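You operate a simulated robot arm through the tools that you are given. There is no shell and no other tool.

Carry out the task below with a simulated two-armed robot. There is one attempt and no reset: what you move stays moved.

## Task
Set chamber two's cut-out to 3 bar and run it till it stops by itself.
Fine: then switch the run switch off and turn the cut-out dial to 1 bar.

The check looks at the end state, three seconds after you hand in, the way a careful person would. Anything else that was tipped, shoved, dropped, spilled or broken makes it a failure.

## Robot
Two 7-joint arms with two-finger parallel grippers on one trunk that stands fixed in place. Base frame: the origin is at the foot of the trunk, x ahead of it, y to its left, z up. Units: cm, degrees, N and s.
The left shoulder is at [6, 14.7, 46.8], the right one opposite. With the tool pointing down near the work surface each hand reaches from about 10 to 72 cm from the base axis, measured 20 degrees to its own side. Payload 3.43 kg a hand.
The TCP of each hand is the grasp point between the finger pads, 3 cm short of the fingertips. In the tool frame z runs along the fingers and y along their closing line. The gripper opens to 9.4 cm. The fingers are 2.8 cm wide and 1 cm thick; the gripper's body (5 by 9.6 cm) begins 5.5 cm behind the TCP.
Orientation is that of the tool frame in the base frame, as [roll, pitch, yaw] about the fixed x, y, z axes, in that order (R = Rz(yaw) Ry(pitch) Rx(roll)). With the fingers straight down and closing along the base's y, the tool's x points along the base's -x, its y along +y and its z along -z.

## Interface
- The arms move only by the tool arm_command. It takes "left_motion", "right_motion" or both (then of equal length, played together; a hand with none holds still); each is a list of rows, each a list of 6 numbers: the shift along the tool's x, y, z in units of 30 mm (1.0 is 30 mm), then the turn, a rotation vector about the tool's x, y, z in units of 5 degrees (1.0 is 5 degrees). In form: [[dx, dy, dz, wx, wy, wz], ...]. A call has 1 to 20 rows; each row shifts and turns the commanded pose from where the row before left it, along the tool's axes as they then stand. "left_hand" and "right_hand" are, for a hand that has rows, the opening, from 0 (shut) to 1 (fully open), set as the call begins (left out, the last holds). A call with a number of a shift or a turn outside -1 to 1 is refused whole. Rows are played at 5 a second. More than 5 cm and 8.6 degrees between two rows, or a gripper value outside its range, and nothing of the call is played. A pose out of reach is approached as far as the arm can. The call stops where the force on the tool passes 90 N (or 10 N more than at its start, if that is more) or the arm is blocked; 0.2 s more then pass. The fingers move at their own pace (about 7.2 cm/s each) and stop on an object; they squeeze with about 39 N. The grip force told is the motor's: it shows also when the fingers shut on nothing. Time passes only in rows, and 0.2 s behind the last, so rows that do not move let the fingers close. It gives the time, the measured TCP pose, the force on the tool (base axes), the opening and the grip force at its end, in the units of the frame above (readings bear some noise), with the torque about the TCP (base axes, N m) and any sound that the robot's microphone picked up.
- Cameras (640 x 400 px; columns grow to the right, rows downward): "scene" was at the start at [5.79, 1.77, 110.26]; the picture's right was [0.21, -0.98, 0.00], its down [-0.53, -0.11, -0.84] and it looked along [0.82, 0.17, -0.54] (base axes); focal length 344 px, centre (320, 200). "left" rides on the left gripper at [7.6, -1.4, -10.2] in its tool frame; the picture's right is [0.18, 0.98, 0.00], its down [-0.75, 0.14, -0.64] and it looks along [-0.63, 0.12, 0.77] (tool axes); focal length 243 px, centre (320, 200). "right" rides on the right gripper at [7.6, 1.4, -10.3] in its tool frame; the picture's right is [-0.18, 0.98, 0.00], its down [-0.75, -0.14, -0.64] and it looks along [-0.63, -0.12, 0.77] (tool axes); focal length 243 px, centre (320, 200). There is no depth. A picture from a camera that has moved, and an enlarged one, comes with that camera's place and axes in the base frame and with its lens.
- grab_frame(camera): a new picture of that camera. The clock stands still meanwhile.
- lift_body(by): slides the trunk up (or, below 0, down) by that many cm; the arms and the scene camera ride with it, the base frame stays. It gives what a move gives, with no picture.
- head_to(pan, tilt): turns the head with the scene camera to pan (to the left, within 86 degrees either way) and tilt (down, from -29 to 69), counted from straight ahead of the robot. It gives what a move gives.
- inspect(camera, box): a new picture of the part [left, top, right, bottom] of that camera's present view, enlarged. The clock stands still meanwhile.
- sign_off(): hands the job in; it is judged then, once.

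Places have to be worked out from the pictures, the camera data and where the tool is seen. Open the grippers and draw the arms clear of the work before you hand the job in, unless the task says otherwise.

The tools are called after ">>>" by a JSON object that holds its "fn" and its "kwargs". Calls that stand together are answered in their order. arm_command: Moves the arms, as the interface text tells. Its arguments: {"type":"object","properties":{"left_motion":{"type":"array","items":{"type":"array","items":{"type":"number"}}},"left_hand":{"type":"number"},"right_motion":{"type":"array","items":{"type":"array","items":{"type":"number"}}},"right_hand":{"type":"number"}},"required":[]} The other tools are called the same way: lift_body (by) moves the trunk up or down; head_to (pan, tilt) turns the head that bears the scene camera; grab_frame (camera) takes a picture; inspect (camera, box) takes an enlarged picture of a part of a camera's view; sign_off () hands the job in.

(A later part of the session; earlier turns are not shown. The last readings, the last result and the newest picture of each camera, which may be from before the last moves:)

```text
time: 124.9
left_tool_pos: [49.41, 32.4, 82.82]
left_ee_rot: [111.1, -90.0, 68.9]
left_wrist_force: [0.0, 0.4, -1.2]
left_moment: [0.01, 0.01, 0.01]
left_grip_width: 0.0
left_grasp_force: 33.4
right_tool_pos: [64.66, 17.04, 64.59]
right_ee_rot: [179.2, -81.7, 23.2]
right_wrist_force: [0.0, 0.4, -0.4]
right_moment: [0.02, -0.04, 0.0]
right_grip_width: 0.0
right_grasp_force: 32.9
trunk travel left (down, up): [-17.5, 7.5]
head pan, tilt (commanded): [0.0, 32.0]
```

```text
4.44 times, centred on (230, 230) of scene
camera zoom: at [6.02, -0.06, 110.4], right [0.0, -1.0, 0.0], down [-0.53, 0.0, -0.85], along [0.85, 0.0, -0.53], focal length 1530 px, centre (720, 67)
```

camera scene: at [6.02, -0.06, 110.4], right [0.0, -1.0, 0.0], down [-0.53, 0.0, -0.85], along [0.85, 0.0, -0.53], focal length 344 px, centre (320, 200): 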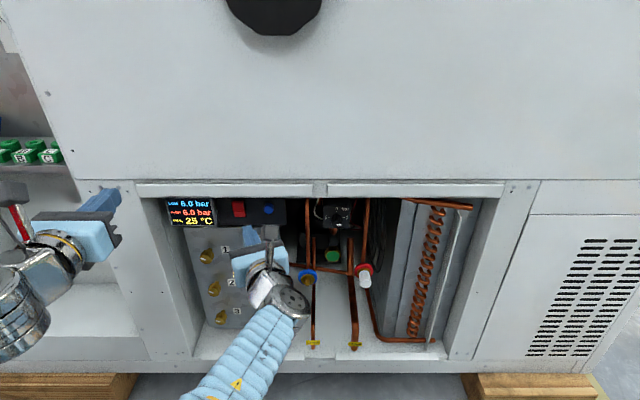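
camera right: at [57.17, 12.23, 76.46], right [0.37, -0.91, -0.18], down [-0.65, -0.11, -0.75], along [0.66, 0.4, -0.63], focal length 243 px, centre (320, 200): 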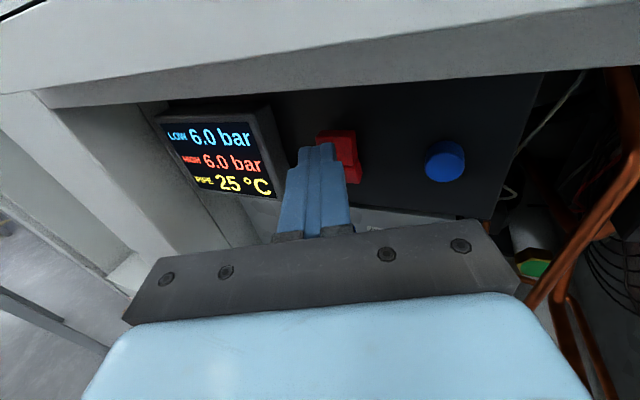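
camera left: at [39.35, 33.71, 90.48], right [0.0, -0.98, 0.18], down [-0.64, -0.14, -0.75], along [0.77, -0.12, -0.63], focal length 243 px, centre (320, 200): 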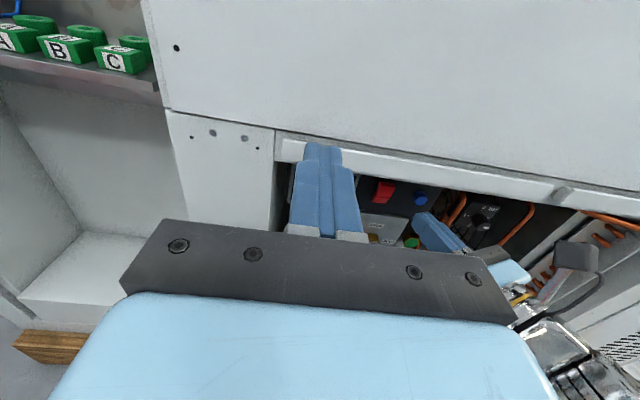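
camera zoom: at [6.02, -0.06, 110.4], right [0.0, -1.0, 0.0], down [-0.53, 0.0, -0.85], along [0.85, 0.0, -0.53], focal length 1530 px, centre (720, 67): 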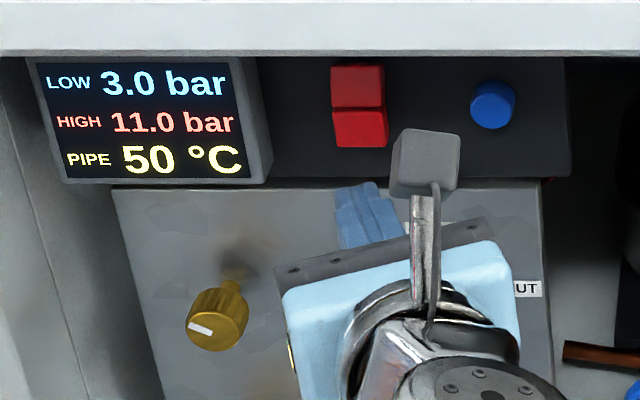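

LOW now reads 3.0 and HIGH 11.0 (display steps of 0.5). I'll wait further to confirm it stops by itself rather than passing below 3.

>>> {"fn": "arm_command", "kwargs": {"right_motion": [[0, 0, 0, 0, 0, 0], [0, 0, 0, 0, 0, 0], [0, 0, 0, 0, 0, 0], [0, 0, 0, 0, 0, 0], [0, 0, 0, 0, 0, 0]]}}

>>> {"fn": "inspect", "kwargs": {"camera": "scene", "box": [160, 185, 300, 275]}}

>>> {"fn": "arm_command", "kwargs": {"right_motion": [[0, 0, 0, 0, 0, 0], [0, 0, 0, 0, 0, 0], [0, 0, 0, 0, 0, 0], [0, 0, 0, 0, 0, 0], [0, 0, 0, 0, 0, 0]]}}

>>> {"fn": "inspect", "kwargs": {"camera": "scene", "box": [160, 185, 300, 275]}}

>>> {"fn": "arm_command", "kwargs": {"right_motion": [[0, 0, 0, 0, 0, 0], [0, 0, 0, 0, 0, 0], [0, 0, 0, 0, 0, 0], [0, 0, 0, 0, 0, 0], [0, 0, 0, 0, 0, 0]]}}

>>> {"fn": "inspect", "kwargs": {"camera": "scene", "box": [160, 185, 300, 275]}}

```text
time: 126.1
left_tool_pos: [49.45, 32.27, 82.88]
left_ee_rot: [106.0, -89.9, 74.0]
left_wrist_force: [0.6, 0.3, -0.5]
left_moment: [-0.02, -0.02, 0.01]
left_grip_width: 0.0
left_grasp_force: 33.2
right_tool_pos: [64.56, 17.15, 64.63]
right_ee_rot: [179.2, -81.8, 23.3]
right_wrist_force: [-0.2, 0.1, -0.2]
right_moment: [0.01, -0.01, 0.0]
right_grip_width: 0.01
right_grasp_force: 33.3
trunk travel left (down, up): [-17.5, 7.5]
head pan, tilt (commanded): [0.0, 32.0]
```

```text
4.44 times, centred on (230, 230) of scene
camera zoom: at [6.02, -0.06, 110.4], right [0.0, -1.0, 0.0], down [-0.53, 0.0, -0.85], along [0.85, 0.0, -0.53], focal length 1530 px, centre (720, 67)
```

zoom: 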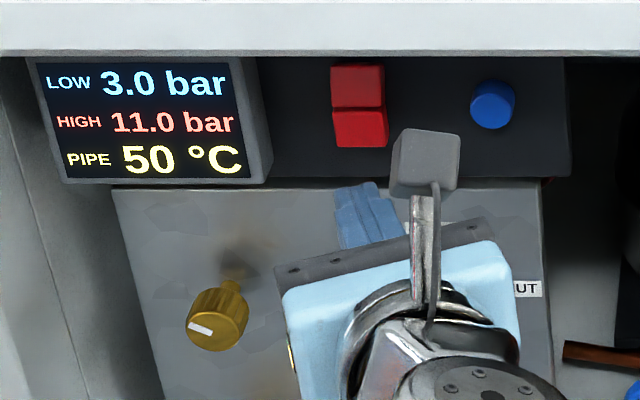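

```text
time: 127.3
left_tool_pos: [49.35, 32.28, 82.88]
left_ee_rot: [108.3, -90.0, 71.7]
left_wrist_force: [-0.3, -0.2, -0.3]
left_moment: [-0.01, 0.0, -0.03]
left_grip_width: 0.0
left_grasp_force: 32.9
right_tool_pos: [64.62, 17.21, 64.69]
right_ee_rot: [179.2, -81.8, 23.3]
right_wrist_force: [1.1, 0.0, 0.8]
right_moment: [0.01, -0.01, 0.0]
right_grip_width: 0.01
right_grasp_force: 32.3
trunk travel left (down, up): [-17.5, 7.5]
head pan, tilt (commanded): [0.0, 32.0]
```

```text
4.44 times, centred on (230, 230) of scene
camera zoom: at [6.02, -0.06, 110.4], right [0.0, -1.0, 0.0], down [-0.53, 0.0, -0.85], along [0.85, 0.0, -0.53], focal length 1530 px, centre (720, 67)
```

zoom: 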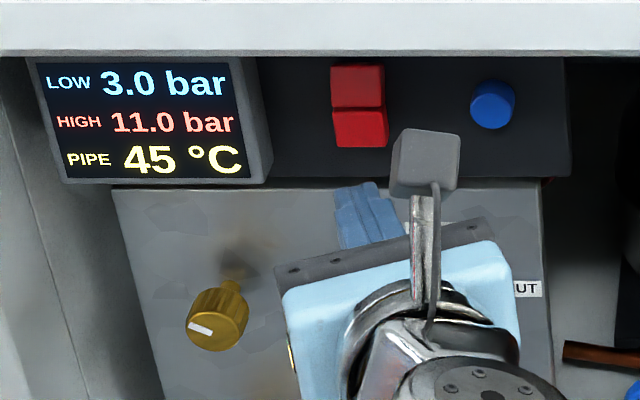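

```text
time: 128.5
left_tool_pos: [49.44, 32.34, 82.88]
left_ee_rot: [-77.5, -90.0, -102.6]
left_wrist_force: [-0.7, 0.8, 0.6]
left_moment: [-0.02, 0.0, -0.01]
left_grip_width: 0.01
left_grasp_force: 33.0
right_tool_pos: [64.54, 17.08, 64.71]
right_ee_rot: [179.1, -81.7, 23.2]
right_wrist_force: [-0.2, 0.3, 0.7]
right_moment: [0.02, 0.0, -0.01]
right_grip_width: 0.01
right_grasp_force: 33.4
trunk travel left (down, up): [-17.5, 7.5]
head pan, tilt (commanded): [0.0, 32.0]
```

```text
4.44 times, centred on (230, 230) of scene
camera zoom: at [6.02, -0.06, 110.4], right [0.0, -1.0, 0.0], down [-0.53, 0.0, -0.85], along [0.85, 0.0, -0.53], focal length 1530 px, centre (720, 67)
```

zoom: 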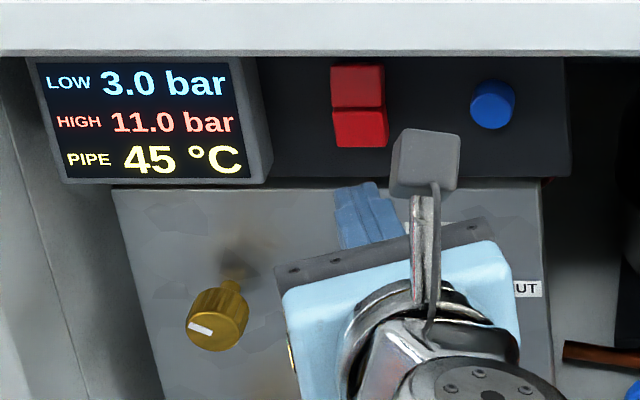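

It has stopped by itself: LOW 3.0 and HIGH 11.0 are holding and the pipe is cooling. Now the run switch goes off: I'll bring the finger's upper edge up to the rocker's lower end, just short of contact.

>>> {"fn": "arm_command", "kwargs": {"right_motion": [[0.053, 0.015, 0.368, 0, 0, 0], [0.053, 0.015, 0.368, 0, 0, 0], [0, 0, 0, 0, 0, 0]]}}

>>> {"fn": "inspect", "kwargs": {"camera": "scene", "box": [160, 185, 300, 275]}}

>>> {"fn": "inspect", "kwargs": {"camera": "left", "box": [340, 150, 460, 240]}}

>>> {"fn": "inspect", "kwargs": {"camera": "right", "box": [260, 70, 400, 180]}}

```text
time: 129.3
left_tool_pos: [49.52, 32.33, 82.87]
left_ee_rot: [105.9, -89.9, 74.0]
left_wrist_force: [0.4, -0.6, 0.3]
left_moment: [0.01, 0.03, -0.01]
left_grip_width: 0.01
left_grasp_force: 32.9
right_tool_pos: [66.44, 17.97, 64.73]
right_ee_rot: [179.2, -81.7, 23.3]
right_wrist_force: [0.5, 0.3, -0.1]
right_moment: [0.03, 0.03, 0.01]
right_grip_width: 0.03
right_grasp_force: 32.9
trunk travel left (down, up): [-17.5, 7.5]
head pan, tilt (commanded): [0.0, 32.0]
```

```text
4.44 times, centred on (230, 230) of scene
camera zoom: at [6.02, -0.06, 110.4], right [0.0, -1.0, 0.0], down [-0.53, 0.0, -0.85], along [0.85, 0.0, -0.53], focal length 1530 px, centre (720, 67)
```

zoom: 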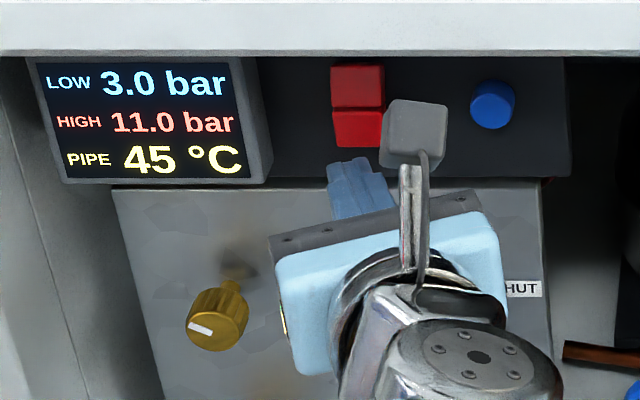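

```text
4.44 times, centred on (400, 195) of left
camera zoom: at [39.36, 33.71, 90.48], right [0.0, -0.98, 0.18], down [-0.64, -0.14, -0.75], along [0.77, -0.12, -0.63], focal length 1078 px, centre (-36, 222)
```

zoom: 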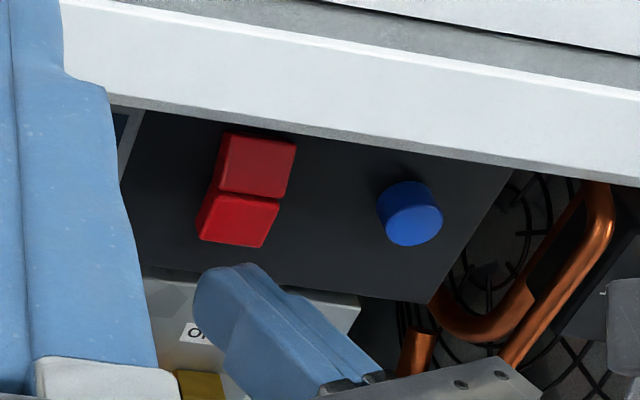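

```text
3.64 times, centred on (330, 125) of right
camera zoom: at [58.7, 12.93, 73.73], right [0.35, -0.92, -0.18], down [-0.74, -0.15, -0.65], along [0.57, 0.36, -0.73], focal length 882 px, centre (284, 473)
```

zoom: 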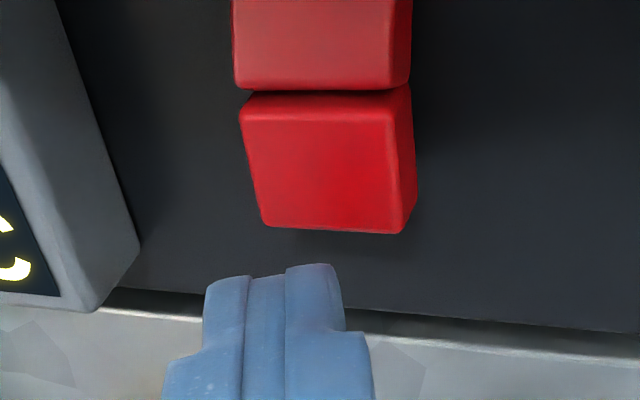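

The finger's top edge would meet the rocker only about 2 mm above its lower end, which risks slipping under. I'll raise it 5 mm and shift slightly right before pressing.

>>> {"fn": "arm_command", "kwargs": {"right_motion": [[0.165, 0.08, -0.05, 0, 0, 0], [0, 0, 0, 0, 0, 0]]}}

>>> {"fn": "arm_command", "kwargs": {"right_motion": [[0.0087, 0.028, 0.061, 0, 0, 0], [0.0087, 0.028, 0.061, 0, 0, 0], [0.0087, 0.028, 0.061, 0, 0, 0], [0.0087, 0.028, 0.061, 0, 0, 0]]}}

>>> {"fn": "inspect", "kwargs": {"camera": "scene", "box": [160, 185, 300, 275]}}

>>> {"fn": "inspect", "kwargs": {"camera": "left", "box": [340, 150, 460, 240]}}

>>> {"fn": "inspect", "kwargs": {"camera": "right", "box": [260, 70, 400, 180]}}

```text
time: 129.9
left_tool_pos: [49.44, 32.26, 82.87]
left_ee_rot: [-63.3, -90.0, -116.7]
left_wrist_force: [-0.4, 0.8, 0.0]
left_moment: [0.0, 0.03, 0.0]
left_grip_width: 0.02
left_grasp_force: 32.8
right_tool_pos: [66.68, 17.5, 65.15]
right_ee_rot: [179.1, -81.8, 23.3]
right_wrist_force: [-0.3, 0.6, -0.3]
right_moment: [0.01, 0.01, -0.01]
right_grip_width: 0.0
right_grasp_force: 33.4
trunk travel left (down, up): [-17.5, 7.5]
head pan, tilt (commanded): [0.0, 32.0]
```

```text
time: 130.9
left_tool_pos: [49.37, 32.29, 82.88]
left_ee_rot: [-88.9, -90.0, -91.0]
left_wrist_force: [0.8, 0.4, 0.3]
left_moment: [-0.03, -0.02, 0.03]
left_grip_width: 0.0
left_grasp_force: 33.0
right_tool_pos: [67.59, 17.57, 65.25]
right_ee_rot: [179.2, -81.7, 23.4]
right_wrist_force: [-5.9, -0.3, -2.0]
right_moment: [0.01, 0.05, 0.01]
right_grip_width: 0.01
right_grasp_force: 33.2
trunk travel left (down, up): [-17.5, 7.5]
head pan, tilt (commanded): [0.0, 32.0]
```

```text
4.44 times, centred on (230, 230) of scene
camera zoom: at [6.01, -0.06, 110.39], right [0.0, -1.0, 0.0], down [-0.53, 0.0, -0.85], along [0.85, 0.0, -0.53], focal length 1530 px, centre (720, 67)
```

zoom: 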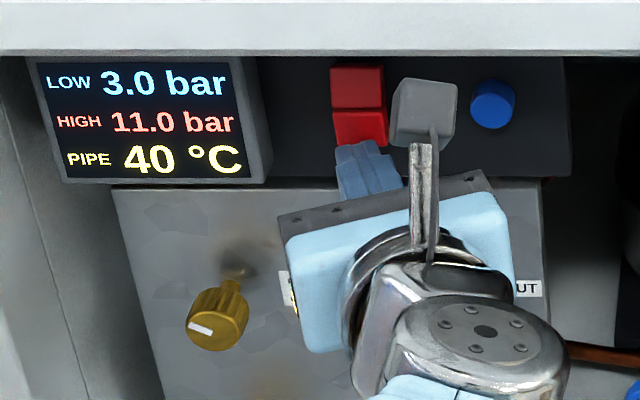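

```text
4.44 times, centred on (400, 195) of left
camera zoom: at [39.35, 33.71, 90.47], right [0.0, -0.98, 0.18], down [-0.64, -0.14, -0.75], along [0.77, -0.12, -0.63], focal length 1078 px, centre (-36, 222)
```

zoom: 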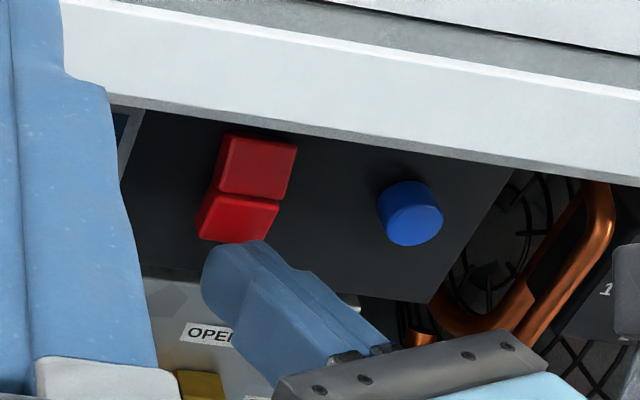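

```text
3.64 times, centred on (330, 125) of right
camera zoom: at [59.55, 12.62, 74.22], right [0.35, -0.92, -0.18], down [-0.74, -0.16, -0.65], along [0.57, 0.36, -0.74], focal length 882 px, centre (284, 473)
```

zoom: 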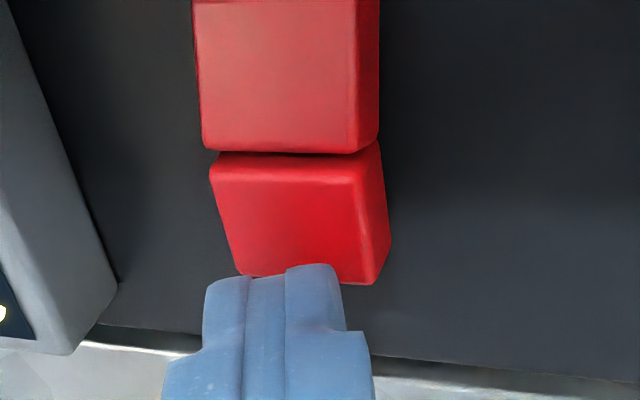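

The finger is touching (−6 N) but overlaps the rocker's lower end by only ~3 mm. I'll back off a little, raise 6 mm, and press again.

>>> {"fn": "arm_command", "kwargs": {"right_motion": [[-0.0174, -0.05, -0.15, 0, 0, 0], [0.2, 0, -0.03, 0, 0, 0], [0, 0, 0, 0, 0, 0]]}}

>>> {"fn": "inspect", "kwargs": {"camera": "right", "box": [260, 70, 400, 180]}}

>>> {"fn": "arm_command", "kwargs": {"right_motion": [[0.0087, 0.028, 0.061, 0, 0, 0], [0.0087, 0.028, 0.061, 0, 0, 0], [0.0087, 0.028, 0.061, 0, 0, 0]]}}

>>> {"fn": "inspect", "kwargs": {"camera": "right", "box": [260, 70, 400, 180]}}

>>> {"fn": "inspect", "kwargs": {"camera": "left", "box": [340, 150, 460, 240]}}

```text
time: 131.7
left_tool_pos: [49.37, 32.26, 82.8]
left_ee_rot: [119.0, -90.0, 61.0]
left_wrist_force: [0.4, 0.1, 1.0]
left_moment: [0.03, -0.01, 0.03]
left_grip_width: 0.0
left_grasp_force: 33.3
right_tool_pos: [67.01, 17.46, 65.88]
right_ee_rot: [179.0, -81.8, 23.4]
right_wrist_force: [-0.3, -1.0, 0.2]
right_moment: [0.01, -0.03, 0.0]
right_grip_width: 0.0
right_grasp_force: 33.1
trunk travel left (down, up): [-17.5, 7.5]
head pan, tilt (commanded): [0.0, 32.0]
```

```text
3.64 times, centred on (330, 125) of right
camera zoom: at [59.07, 12.52, 74.95], right [0.35, -0.92, -0.18], down [-0.74, -0.15, -0.65], along [0.57, 0.36, -0.73], focal length 882 px, centre (284, 473)
```

zoom: 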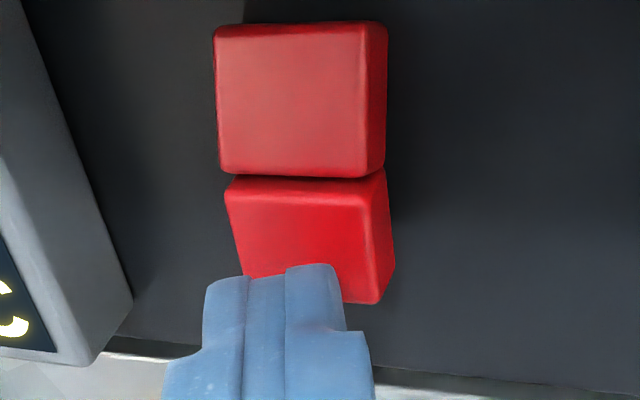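

```text
time: 132.5
left_tool_pos: [49.45, 32.26, 82.82]
left_ee_rot: [-100.3, -89.9, -79.7]
left_wrist_force: [-0.1, 0.3, -0.5]
left_moment: [-0.04, 0.0, 0.01]
left_grip_width: 0.0
left_grasp_force: 33.0
right_tool_pos: [67.45, 17.64, 65.72]
right_ee_rot: [179.0, -81.6, 23.5]
right_wrist_force: [-12.0, -3.4, -8.6]
right_moment: [0.01, 0.15, -0.01]
right_grip_width: 0.02
right_grasp_force: 32.9
trunk travel left (down, up): [-17.5, 7.5]
head pan, tilt (commanded): [0.0, 32.0]
```

```text
3.64 times, centred on (330, 125) of right
camera zoom: at [59.62, 12.61, 74.72], right [0.35, -0.92, -0.18], down [-0.74, -0.16, -0.65], along [0.57, 0.36, -0.74], focal length 882 px, centre (284, 473)
```

zoom: 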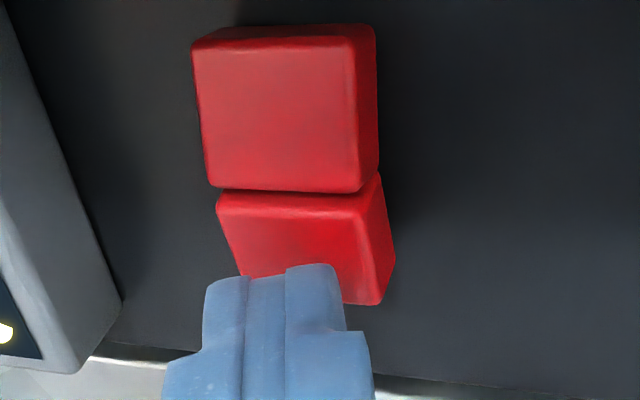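

```text
4.44 times, centred on (400, 195) of left
camera zoom: at [39.34, 33.71, 90.46], right [0.0, -0.98, 0.18], down [-0.64, -0.14, -0.75], along [0.77, -0.12, -0.63], focal length 1078 px, centre (-36, 222)
```

zoom: 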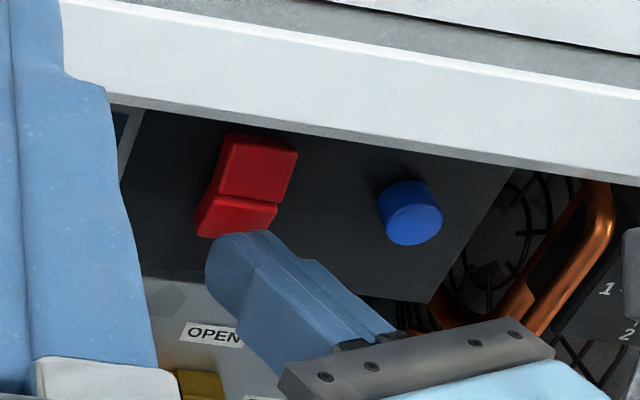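

The rocker is beginning to tip (−12 N). I'll continue pressing in 2 mm steps with a slight upward bias.

>>> {"fn": "arm_command", "kwargs": {"right_motion": [[0.02, 0.028, 0.061, 0, 0, 0], [0.02, 0.028, 0.061, 0, 0, 0]]}}

>>> {"fn": "inspect", "kwargs": {"camera": "right", "box": [260, 70, 400, 180]}}

>>> {"fn": "inspect", "kwargs": {"camera": "left", "box": [340, 150, 460, 240]}}

```text
time: 133.1
left_tool_pos: [49.32, 32.24, 82.99]
left_ee_rot: [165.9, -90.0, 14.3]
left_wrist_force: [-0.6, 0.0, -0.6]
left_moment: [0.0, -0.03, 0.01]
left_grip_width: 0.01
left_grasp_force: 33.1
right_tool_pos: [67.69, 17.58, 65.59]
right_ee_rot: [178.8, -81.4, 23.7]
right_wrist_force: [-77.4, -21.3, -35.0]
right_moment: [0.03, 0.5, -0.42]
right_grip_width: 0.0
right_grasp_force: 33.1
trunk travel left (down, up): [-17.5, 7.5]
head pan, tilt (commanded): [0.0, 32.0]
```

```text
3.64 times, centred on (330, 125) of right
camera zoom: at [59.9, 12.65, 74.55], right [0.35, -0.92, -0.18], down [-0.74, -0.16, -0.65], along [0.57, 0.36, -0.74], focal length 882 px, centre (284, 473)
```

zoom: 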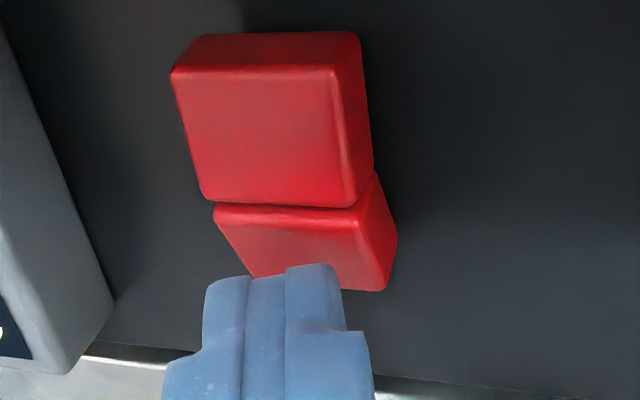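

```text
4.44 times, centred on (400, 195) of left
camera zoom: at [39.18, 33.66, 90.52], right [0.0, -0.98, 0.18], down [-0.64, -0.14, -0.75], along [0.77, -0.12, -0.63], focal length 1078 px, centre (-36, 222)
```

zoom: 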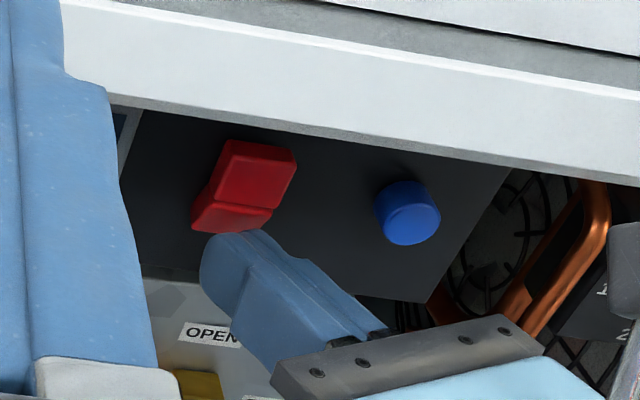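

The lower half is now fully in (77 N against the stop). I'll back the finger off and check that the rocker stays in the off state.

>>> {"fn": "arm_command", "kwargs": {"right_motion": [[0, -0.05, -0.3, 0, 0, 0], [0, -0.05, -0.5, 0, 0, 0], [0, 0.1, -0.7, 0, 0, 0], [0, 0, 0, 0, 0, 0]]}}

>>> {"fn": "inspect", "kwargs": {"camera": "right", "box": [260, 70, 400, 180]}}

>>> {"fn": "inspect", "kwargs": {"camera": "left", "box": [340, 150, 460, 240]}}

>>> {"fn": "inspect", "kwargs": {"camera": "scene", "box": [160, 185, 300, 275]}}

```text
time: 134.1
left_tool_pos: [49.3, 32.23, 82.78]
left_ee_rot: [76.0, -90.0, 103.9]
left_wrist_force: [0.3, -0.5, 0.9]
left_moment: [0.02, 0.0, 0.0]
left_grip_width: 0.03
left_grasp_force: 32.7
right_tool_pos: [63.98, 15.88, 66.62]
right_ee_rot: [179.2, -81.8, 23.1]
right_wrist_force: [-0.2, 0.5, -0.1]
right_moment: [0.02, 0.0, 0.01]
right_grip_width: 0.0
right_grasp_force: 33.3
trunk travel left (down, up): [-17.5, 7.5]
head pan, tilt (commanded): [0.0, 32.0]
```

```text
3.64 times, centred on (330, 125) of right
camera zoom: at [55.98, 10.84, 75.66], right [0.35, -0.92, -0.18], down [-0.74, -0.15, -0.65], along [0.57, 0.36, -0.73], focal length 882 px, centre (284, 473)
```

zoom: 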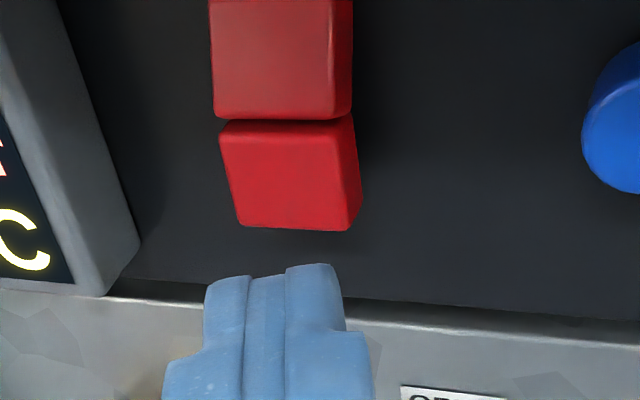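

```text
4.44 times, centred on (400, 195) of left
camera zoom: at [39.36, 33.71, 90.48], right [0.0, -0.98, 0.18], down [-0.64, -0.14, -0.75], along [0.77, -0.12, -0.63], focal length 1078 px, centre (-36, 222)
```

zoom: 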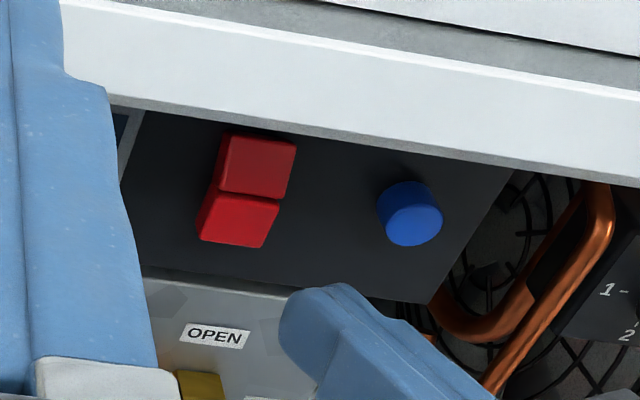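

```text
4.44 times, centred on (230, 230) of scene
camera zoom: at [6.03, -0.06, 110.41], right [0.0, -1.0, 0.0], down [-0.53, 0.0, -0.85], along [0.85, 0.0, -0.53], focal length 1530 px, centre (720, 67)
```

zoom: 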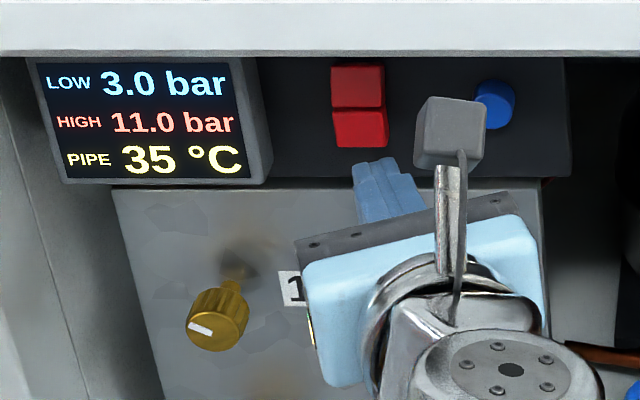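

It sprang back to ON: the flexed arm rose about 1 cm on release and likely nudged the upper half back in. The compressor remains stopped (3.0 / 11.0). I'll re-approach slightly lower and press only just past the snap point, without loading the arm.

>>> {"fn": "arm_command", "kwargs": {"right_motion": [[-0.106, -0.064, 0.574, 0, 0, 0], [-0.106, -0.064, 0.574, 0, 0, 0], [0, 0, 0, 0, 0, 0]]}}

>>> {"fn": "inspect", "kwargs": {"camera": "right", "box": [260, 70, 400, 180]}}

>>> {"fn": "arm_command", "kwargs": {"right_motion": [[0.0087, 0.028, 0.061, 0, 0, 0], [0.0087, 0.028, 0.061, 0, 0, 0], [0.0087, 0.028, 0.061, 0, 0, 0]]}}

>>> {"fn": "inspect", "kwargs": {"camera": "right", "box": [260, 70, 400, 180]}}

>>> {"fn": "inspect", "kwargs": {"camera": "left", "box": [340, 150, 460, 240]}}

```text
time: 134.9
left_tool_pos: [49.49, 32.27, 82.75]
left_ee_rot: [-76.7, -89.9, -103.4]
left_wrist_force: [0.1, 0.0, -0.8]
left_moment: [-0.03, 0.0, -0.03]
left_grip_width: 0.02
left_grasp_force: 33.1
right_tool_pos: [66.93, 17.4, 65.34]
right_ee_rot: [179.1, -81.8, 23.4]
right_wrist_force: [0.2, 0.7, -0.1]
right_moment: [-0.05, 0.0, 0.0]
right_grip_width: 0.0
right_grasp_force: 32.7
trunk travel left (down, up): [-17.5, 7.5]
head pan, tilt (commanded): [0.0, 32.0]
```

```text
3.64 times, centred on (330, 125) of right
camera zoom: at [58.91, 12.4, 74.34], right [0.35, -0.92, -0.18], down [-0.74, -0.15, -0.65], along [0.57, 0.36, -0.73], focal length 882 px, centre (284, 473)
```

zoom: 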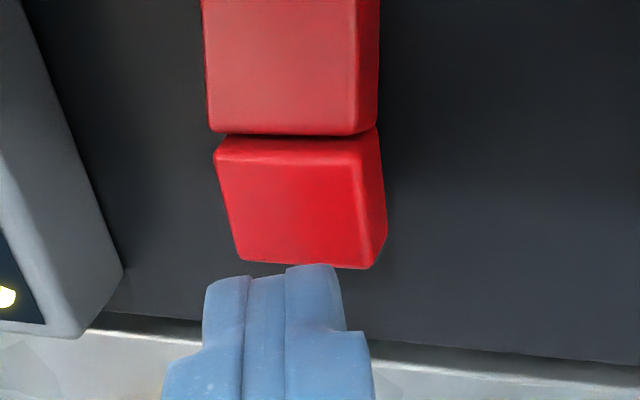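

```text
time: 135.7
left_tool_pos: [49.43, 32.33, 82.94]
left_ee_rot: [-137.3, -90.0, -42.7]
left_wrist_force: [0.3, 0.3, -0.7]
left_moment: [0.05, -0.01, -0.02]
left_grip_width: 0.02
left_grasp_force: 32.9
right_tool_pos: [67.47, 17.4, 65.42]
right_ee_rot: [179.1, -81.7, 23.3]
right_wrist_force: [-5.5, -0.2, -2.6]
right_moment: [0.01, 0.0, -0.01]
right_grip_width: 0.0
right_grasp_force: 33.7
trunk travel left (down, up): [-17.5, 7.5]
head pan, tilt (commanded): [0.0, 32.0]
```

```text
3.64 times, centred on (330, 125) of right
camera zoom: at [59.53, 12.49, 74.37], right [0.35, -0.92, -0.18], down [-0.74, -0.15, -0.65], along [0.57, 0.36, -0.73], focal length 882 px, centre (284, 473)
```

zoom: 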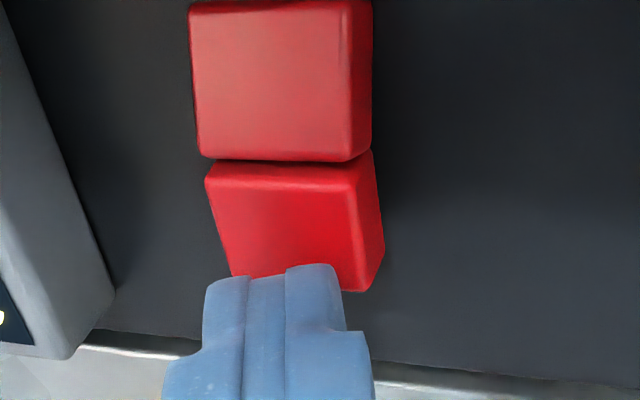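

```text
4.44 times, centred on (400, 195) of left
camera zoom: at [39.34, 33.71, 90.48], right [0.0, -0.98, 0.18], down [-0.64, -0.14, -0.75], along [0.77, -0.12, -0.63], focal length 1078 px, centre (-36, 222)
```

zoom: 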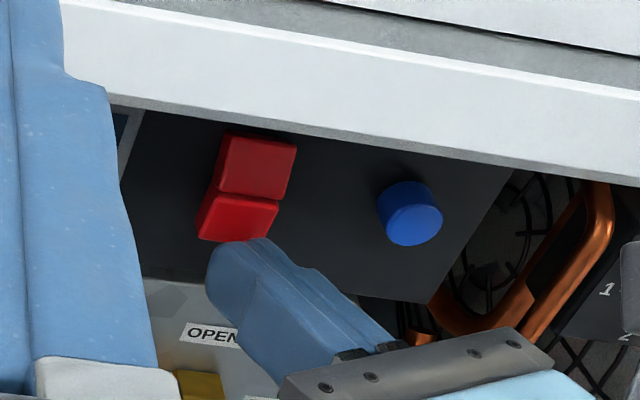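

Contact at −5.5 N on the lower part of the rocker, better placed. I'll press one 2 mm step at a time.

>>> {"fn": "arm_command", "kwargs": {"right_motion": [[0.0087, 0.028, 0.061, 0, 0, 0]]}}

>>> {"fn": "inspect", "kwargs": {"camera": "right", "box": [260, 70, 400, 180]}}

>>> {"fn": "arm_command", "kwargs": {"right_motion": [[0.0087, 0.028, 0.061, 0, 0, 0]]}}

>>> {"fn": "inspect", "kwargs": {"camera": "right", "box": [260, 70, 400, 180]}}

```text
time: 136.1
left_tool_pos: [49.35, 32.25, 82.76]
left_ee_rot: [129.0, -90.0, 51.0]
left_wrist_force: [-0.3, -0.3, 0.1]
left_moment: [0.02, -0.02, -0.02]
left_grip_width: 0.0
left_grasp_force: 33.2
right_tool_pos: [67.63, 17.46, 65.26]
right_ee_rot: [178.9, -81.6, 23.4]
right_wrist_force: [-7.4, -0.2, -8.8]
right_moment: [-0.06, 0.19, 0.02]
right_grip_width: 0.0
right_grasp_force: 33.0
trunk travel left (down, up): [-17.5, 7.5]
head pan, tilt (commanded): [0.0, 32.0]
```

```text
3.64 times, centred on (330, 125) of right
camera zoom: at [59.7, 12.5, 74.26], right [0.35, -0.92, -0.18], down [-0.74, -0.16, -0.65], along [0.57, 0.36, -0.74], focal length 882 px, centre (284, 473)
```

zoom: 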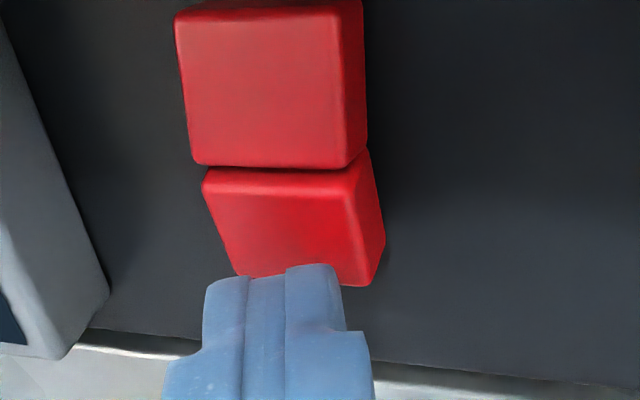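

```text
time: 136.5
left_tool_pos: [49.4, 32.26, 82.8]
left_ee_rot: [151.6, -89.9, 28.4]
left_wrist_force: [0.6, -1.1, 0.4]
left_moment: [0.0, 0.03, 0.0]
left_grip_width: 0.0
left_grasp_force: 32.6
right_tool_pos: [67.81, 17.52, 65.06]
right_ee_rot: [178.8, -81.5, 23.6]
right_wrist_force: [-8.8, 0.9, -20.4]
right_moment: [-0.07, 0.58, 0.06]
right_grip_width: 0.0
right_grasp_force: 33.1
trunk travel left (down, up): [-17.5, 7.5]
head pan, tilt (commanded): [0.0, 32.0]
```

```text
3.64 times, centred on (330, 125) of right
camera zoom: at [59.98, 12.51, 74.14], right [0.35, -0.92, -0.18], down [-0.74, -0.16, -0.65], along [0.57, 0.36, -0.74], focal length 882 px, centre (284, 473)
```

zoom: 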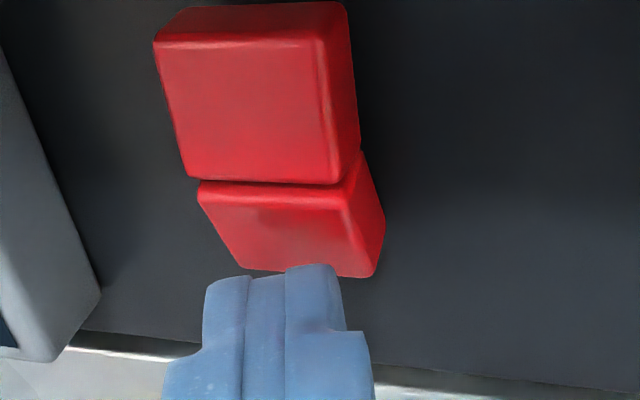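

The rocker is nearly over, with light forces (the finger is being pushed slightly down). I'll retreat straight back with a downward bias so the finger doesn't ride up, then check if it stays.

>>> {"fn": "arm_command", "kwargs": {"right_motion": [[-0.2, -0.06, -0.15, 0, 0, 0], [-0.1, -0.06, -0.4, 0, 0, 0], [0, 0, -0.6, 0, 0, 0]]}}

>>> {"fn": "inspect", "kwargs": {"camera": "right", "box": [260, 70, 400, 180]}}

>>> {"fn": "inspect", "kwargs": {"camera": "left", "box": [340, 150, 460, 240]}}

>>> {"fn": "inspect", "kwargs": {"camera": "scene", "box": [160, 185, 300, 275]}}

```text
time: 137.3
left_tool_pos: [49.41, 32.27, 82.92]
left_ee_rot: [154.2, -90.0, 25.9]
left_wrist_force: [0.0, -0.7, 0.6]
left_moment: [0.01, 0.04, 0.01]
left_grip_width: 0.01
left_grasp_force: 33.0
right_tool_pos: [64.51, 16.23, 65.17]
right_ee_rot: [179.2, -81.8, 23.3]
right_wrist_force: [0.1, -0.2, -0.6]
right_moment: [0.0, -0.02, -0.01]
right_grip_width: 0.01
right_grasp_force: 32.6
trunk travel left (down, up): [-17.5, 7.5]
head pan, tilt (commanded): [0.0, 32.0]
```

```text
3.64 times, centred on (330, 125) of right
camera zoom: at [56.52, 11.43, 74.2], right [0.35, -0.92, -0.18], down [-0.74, -0.15, -0.65], along [0.57, 0.36, -0.73], focal length 882 px, centre (284, 473)
```

zoom: 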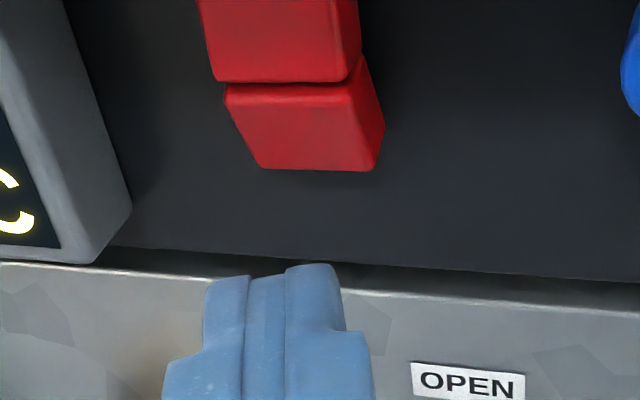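

```text
4.44 times, centred on (400, 195) of left
camera zoom: at [39.38, 33.71, 90.48], right [0.0, -0.98, 0.18], down [-0.64, -0.14, -0.75], along [0.77, -0.12, -0.63], focal length 1078 px, centre (-36, 222)
```

zoom: 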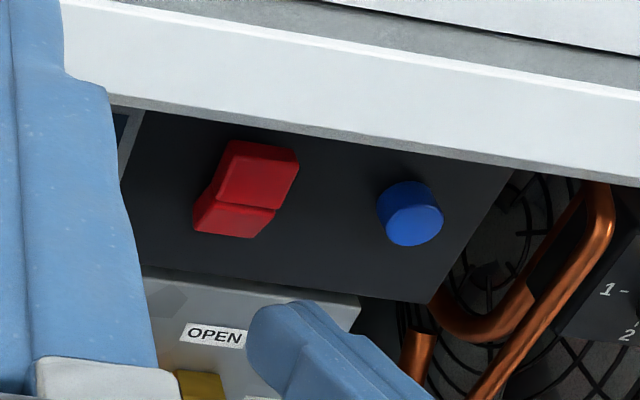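

```text
4.44 times, centred on (230, 230) of scene
camera zoom: at [6.04, -0.07, 110.4], right [0.0, -1.0, 0.0], down [-0.53, 0.0, -0.85], along [0.85, 0.0, -0.53], focal length 1530 px, centre (720, 67)
```

zoom: 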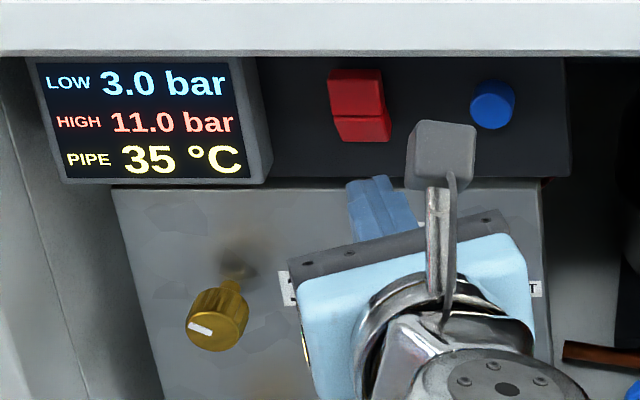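

The run switch is off now (same look as at the start) and the readings hold at 3.0 / 11.0. I'll withdraw the right hand from the panel, level it, and move right toward the dial in front of the bay.

>>> {"fn": "arm_command", "kwargs": {"right_motion": [[0, 0, -0.8, 0, 0, 0], [0, 0, -0.8, 0, 0, 0], [0, 0, 0, 0, 0.82, 0], [0, 0, 0, 0, 0.82, 0], [0, 0.9, -0.4, 0, 0, 0], [0, 0.9, -0.4, 0, 0, 0], [0, 0.9, -0.4, 0, 0, 0], [0, 0.9, -0.4, 0, 0, 0], [0, 0, 0, -0.9, 0, 0], [0, 0, 0, -0.9, 0, 0], [0, 0, 0, -0.9, 0, 0], [0, 0, 0, -0.9, 0, 0], [0, 0, 0, -0.9, 0, 0], [0, 0, 0, 0, 0, 0]]}}

>>> {"fn": "grab_frame", "kwargs": {"camera": "scene"}}

>>> {"fn": "grab_frame", "kwargs": {"camera": "right"}}

>>> {"fn": "inspect", "kwargs": {"camera": "scene", "box": [160, 185, 300, 275]}}

```text
time: 140.3
left_tool_pos: [49.33, 32.22, 82.74]
left_ee_rot: [-75.4, -90.0, -104.7]
left_wrist_force: [-0.3, -0.7, -0.2]
left_moment: [0.01, 0.03, 0.01]
left_grip_width: 0.01
left_grasp_force: 32.5
right_tool_pos: [59.75, 2.72, 65.72]
right_ee_rot: [88.1, -89.8, 91.8]
right_wrist_force: [0.0, 0.0, -0.5]
right_moment: [0.0, 0.0, 0.02]
right_grip_width: 0.02
right_grasp_force: 33.1
trunk travel left (down, up): [-17.5, 7.5]
head pan, tilt (commanded): [0.0, 32.0]
```

```text
taken
camera scene: at [6.02, -0.07, 110.4], right [0.0, -1.0, 0.0], down [-0.53, 0.0, -0.85], along [0.85, 0.0, -0.53], focal length 344 px, centre (320, 200)
```

scene: 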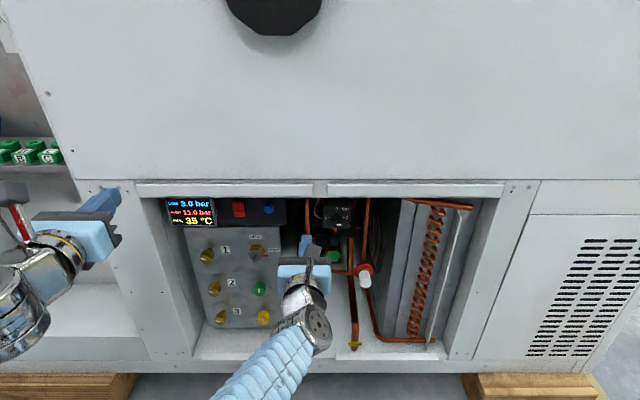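

```text
taken
camera right: at [49.37, 1.16, 73.38], right [0.0, -0.98, -0.18], down [-0.64, 0.14, -0.75], along [0.77, 0.12, -0.63], focal length 243 px, centre (320, 200)
```

right: 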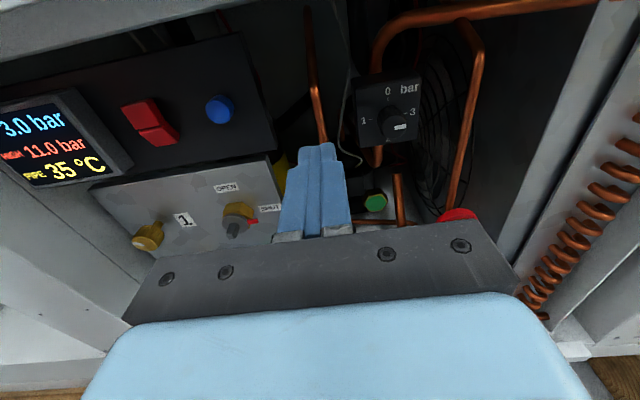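

```text
4.44 times, centred on (230, 230) of scene
camera zoom: at [6.02, -0.07, 110.4], right [0.0, -1.0, 0.0], down [-0.53, 0.0, -0.85], along [0.85, 0.0, -0.53], focal length 1530 px, centre (720, 67)
```

zoom: 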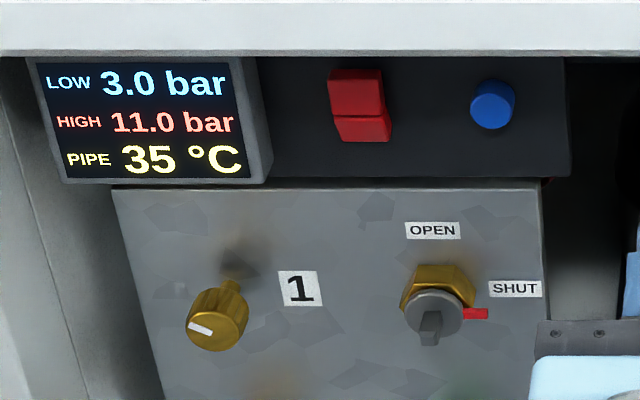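

The run switch is clearly off and the hand is level again. I'll open the fingers and line up with the knob axis using the calibrated pose, then advance partway.

>>> {"fn": "arm_command", "kwargs": {"right_motion": [[-0.359, 0.749, 0, 0, 0, 0], [-0.359, 0.749, 0, 0, 0, 0], [-0.359, 0.749, 0, 0, 0, 0], [0, 0, 0, 0, 0, 0], [0, 0, 0.9, 0, 0, 0], [0, 0, 0.9, 0, 0, 0], [0, 0, 0.9, 0, 0, 0], [0, 0, 0, 0, 0, 0]], "right_hand": 0.5}}

>>> {"fn": "inspect", "kwargs": {"camera": "right", "box": [220, 60, 420, 260]}}

>>> {"fn": "inspect", "kwargs": {"camera": "scene", "box": [290, 195, 386, 285]}}

```text
time: 142.1
left_tool_pos: [49.42, 32.37, 82.75]
left_ee_rot: [96.2, -90.0, 83.9]
left_wrist_force: [-0.4, 0.1, 0.6]
left_moment: [0.0, 0.0, 0.01]
left_grip_width: 0.01
left_grasp_force: 32.8
right_tool_pos: [67.78, -3.89, 62.41]
right_ee_rot: [83.5, -89.9, 96.6]
right_wrist_force: [-0.9, -0.1, 0.0]
right_moment: [-0.02, 0.01, -0.02]
right_grip_width: 4.71
right_grasp_force: 0.0
trunk travel left (down, up): [-17.5, 7.5]
head pan, tilt (commanded): [0.0, 32.0]
```

```text
2.00 times, centred on (320, 160) of right
camera zoom: at [57.48, -5.58, 70.04], right [0.0, -0.98, -0.18], down [-0.64, 0.14, -0.75], along [0.77, 0.12, -0.63], focal length 485 px, centre (320, 280)
```

zoom: 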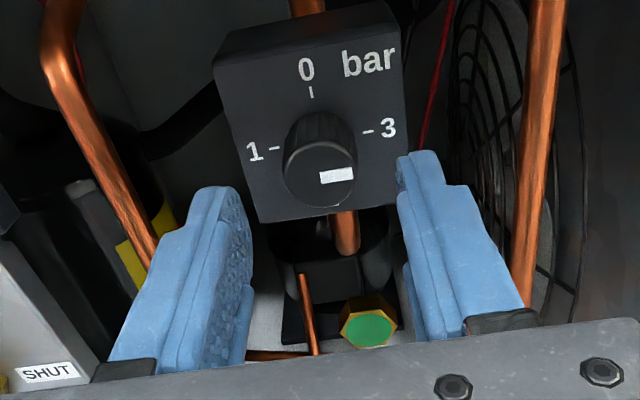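

```text
4.44 times, centred on (338, 240) of scene
camera zoom: at [6.02, -0.07, 110.4], right [0.0, -1.0, 0.0], down [-0.53, 0.0, -0.85], along [0.85, 0.0, -0.53], focal length 1530 px, centre (240, 22)
```

zoom: 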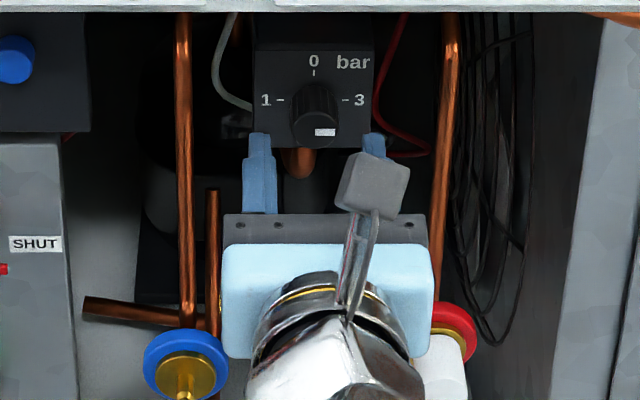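

Well aligned with the knob, pointer still at 3. I'll advance the last 3.4 cm and close on the knob.

>>> {"fn": "arm_command", "kwargs": {"right_motion": [[0.03, 0, 0.4, 0, 0, 0], [0, 0, 0.4, 0, 0, 0], [0, 0, 0.33, 0, 0, 0], [0, 0, 0, 0, 0, 0]], "right_hand": 0.5}}

>>> {"fn": "inspect", "kwargs": {"camera": "right", "box": [220, 60, 420, 260]}}

>>> {"fn": "arm_command", "kwargs": {"right_motion": [[0, 0, 0, 0, 0, 0], [0, 0, 0, 0, 0, 0], [0, 0, 0, 0, 0, 0], [0, 0, 0, 0, 0, 0]], "right_hand": 0}}

>>> {"fn": "inspect", "kwargs": {"camera": "right", "box": [220, 60, 420, 260]}}

```text
time: 143.1
left_tool_pos: [49.5, 32.27, 82.79]
left_ee_rot: [-58.9, -89.9, -121.0]
left_wrist_force: [0.1, -0.7, -0.6]
left_moment: [0.01, 0.01, -0.05]
left_grip_width: 0.01
left_grasp_force: 33.4
right_tool_pos: [71.31, -3.82, 62.76]
right_ee_rot: [81.6, -89.9, 98.3]
right_wrist_force: [0.5, 0.3, -0.5]
right_moment: [0.01, 0.02, -0.02]
right_grip_width: 4.7
right_grasp_force: 0.0
trunk travel left (down, up): [-17.5, 7.5]
head pan, tilt (commanded): [0.0, 32.0]
```

```text
2.00 times, centred on (320, 160) of right
camera zoom: at [60.87, -5.52, 70.28], right [0.0, -0.98, -0.18], down [-0.64, 0.14, -0.75], along [0.77, 0.12, -0.63], focal length 485 px, centre (320, 280)
```

zoom: 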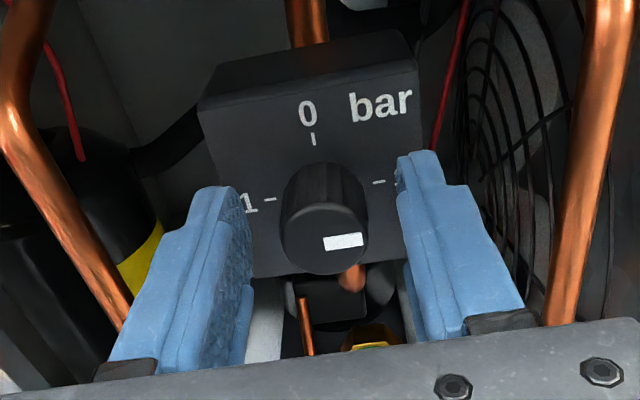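

```text
time: 144.1
left_tool_pos: [49.4, 32.18, 82.77]
left_ee_rot: [-112.6, -90.0, -67.4]
left_wrist_force: [-0.3, -0.5, -0.2]
left_moment: [-0.03, -0.01, 0.0]
left_grip_width: 0.01
left_grasp_force: 33.1
right_tool_pos: [71.3, -4.03, 62.7]
right_ee_rot: [82.1, -89.9, 97.7]
right_wrist_force: [1.8, -7.6, 1.3]
right_moment: [-0.01, 0.0, 0.46]
right_grip_width: 2.47
right_grasp_force: 44.9
trunk travel left (down, up): [-17.5, 7.5]
head pan, tilt (commanded): [0.0, 32.0]
```

```text
2.00 times, centred on (320, 160) of right
camera zoom: at [60.87, -5.61, 70.28], right [0.0, -0.98, -0.18], down [-0.64, 0.14, -0.75], along [0.77, 0.12, -0.63], focal length 485 px, centre (320, 280)
```

zoom: 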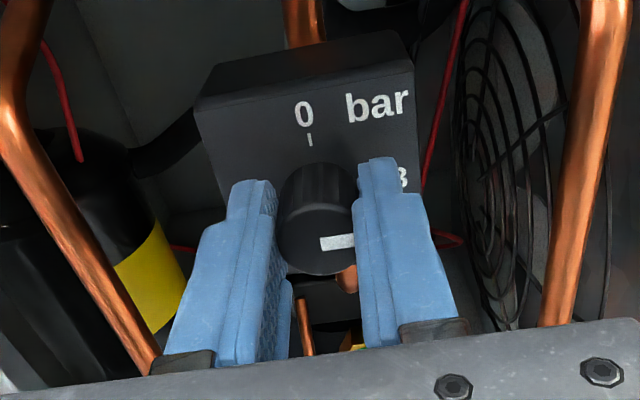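

Gripped cleanly. I'll ease the 1 mm offsets and turn clockwise (back via 2) the first 90°.

>>> {"fn": "arm_command", "kwargs": {"right_motion": [[-0.04, 0.03, 0, 0, 0, 0], [0, 0, 0, 0, 0, 1], [0, 0, 0, 0, 0, 1], [0, 0, 0, 0, 0, 1], [0, 0, 0, 0, 0, 1], [0, 0, 0, 0, 0, 1], [0, 0, 0, 0, 0, 1], [0, 0, 0, 0, 0, 1], [0, 0, 0, 0, 0, 1], [0, 0, 0, 0, 0, 1]], "right_hand": 0}}

>>> {"fn": "inspect", "kwargs": {"camera": "right", "box": [220, 60, 420, 260]}}

>>> {"fn": "arm_command", "kwargs": {"right_motion": [[0, 0, 0, 0, 0, 1], [0, 0, 0, 0, 0, 1], [0, 0, 0, 0, 0, 1], [0, 0, 0, 0, 0, 1], [0, 0, 0, 0, 0, 1], [0, 0, 0, 0, 0, 1], [0, 0, 0, 0, 0, 1], [0, 0, 0, 0, 0, 1], [0, 0, 0, 0, 0, 1]], "right_hand": 0}}

>>> {"fn": "inspect", "kwargs": {"camera": "right", "box": [220, 60, 420, 260]}}

```text
time: 146.3
left_tool_pos: [49.5, 32.21, 82.76]
left_ee_rot: [-142.6, -89.9, -37.2]
left_wrist_force: [0.9, -1.1, 0.2]
left_moment: [0.02, -0.02, 0.01]
left_grip_width: 0.0
left_grasp_force: 32.8
right_tool_pos: [71.24, -4.12, 62.67]
right_ee_rot: [-89.9, -45.1, -90.2]
right_wrist_force: [31.6, -7.3, 17.7]
right_moment: [0.0, -0.94, 0.04]
right_grip_width: 2.45
right_grasp_force: 45.2
trunk travel left (down, up): [-17.5, 7.5]
head pan, tilt (commanded): [0.0, 32.0]
```

```text
2.00 times, centred on (320, 160) of right
camera zoom: at [60.84, -10.71, 66.97], right [0.0, -0.57, -0.82], down [-0.64, 0.63, -0.43], along [0.77, 0.53, -0.36], focal length 485 px, centre (320, 280)
```

zoom: 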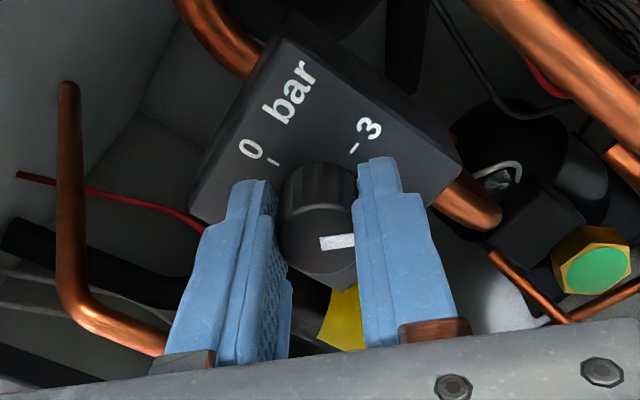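

```text
time: 148.3
left_tool_pos: [49.43, 32.25, 82.85]
left_ee_rot: [-116.8, -90.0, -63.3]
left_wrist_force: [-1.0, -0.3, 0.7]
left_moment: [0.02, 0.0, 0.03]
left_grip_width: 0.0
left_grasp_force: 33.1
right_tool_pos: [71.22, -4.22, 62.43]
right_ee_rot: [-90.0, 0.0, -90.2]
right_wrist_force: [20.4, -13.6, 10.1]
right_moment: [0.0, -0.93, -0.11]
right_grip_width: 2.44
right_grasp_force: 45.4
trunk travel left (down, up): [-17.5, 7.5]
head pan, tilt (commanded): [0.0, 32.0]
```

```text
2.00 times, centred on (320, 160) of right
camera zoom: at [60.82, -11.95, 61.08], right [0.0, 0.18, -0.98], down [-0.64, 0.76, 0.14], along [0.77, 0.63, 0.12], focal length 485 px, centre (320, 280)
```

zoom: 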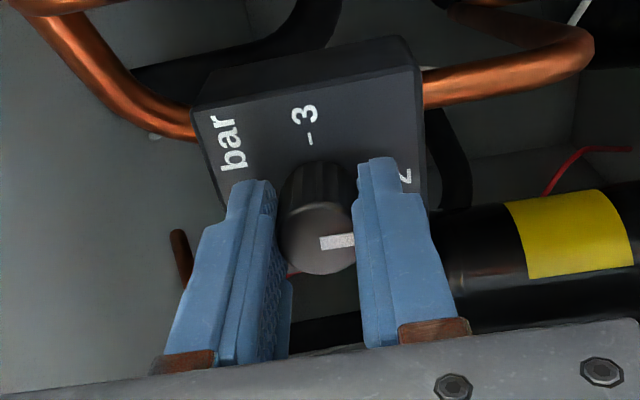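

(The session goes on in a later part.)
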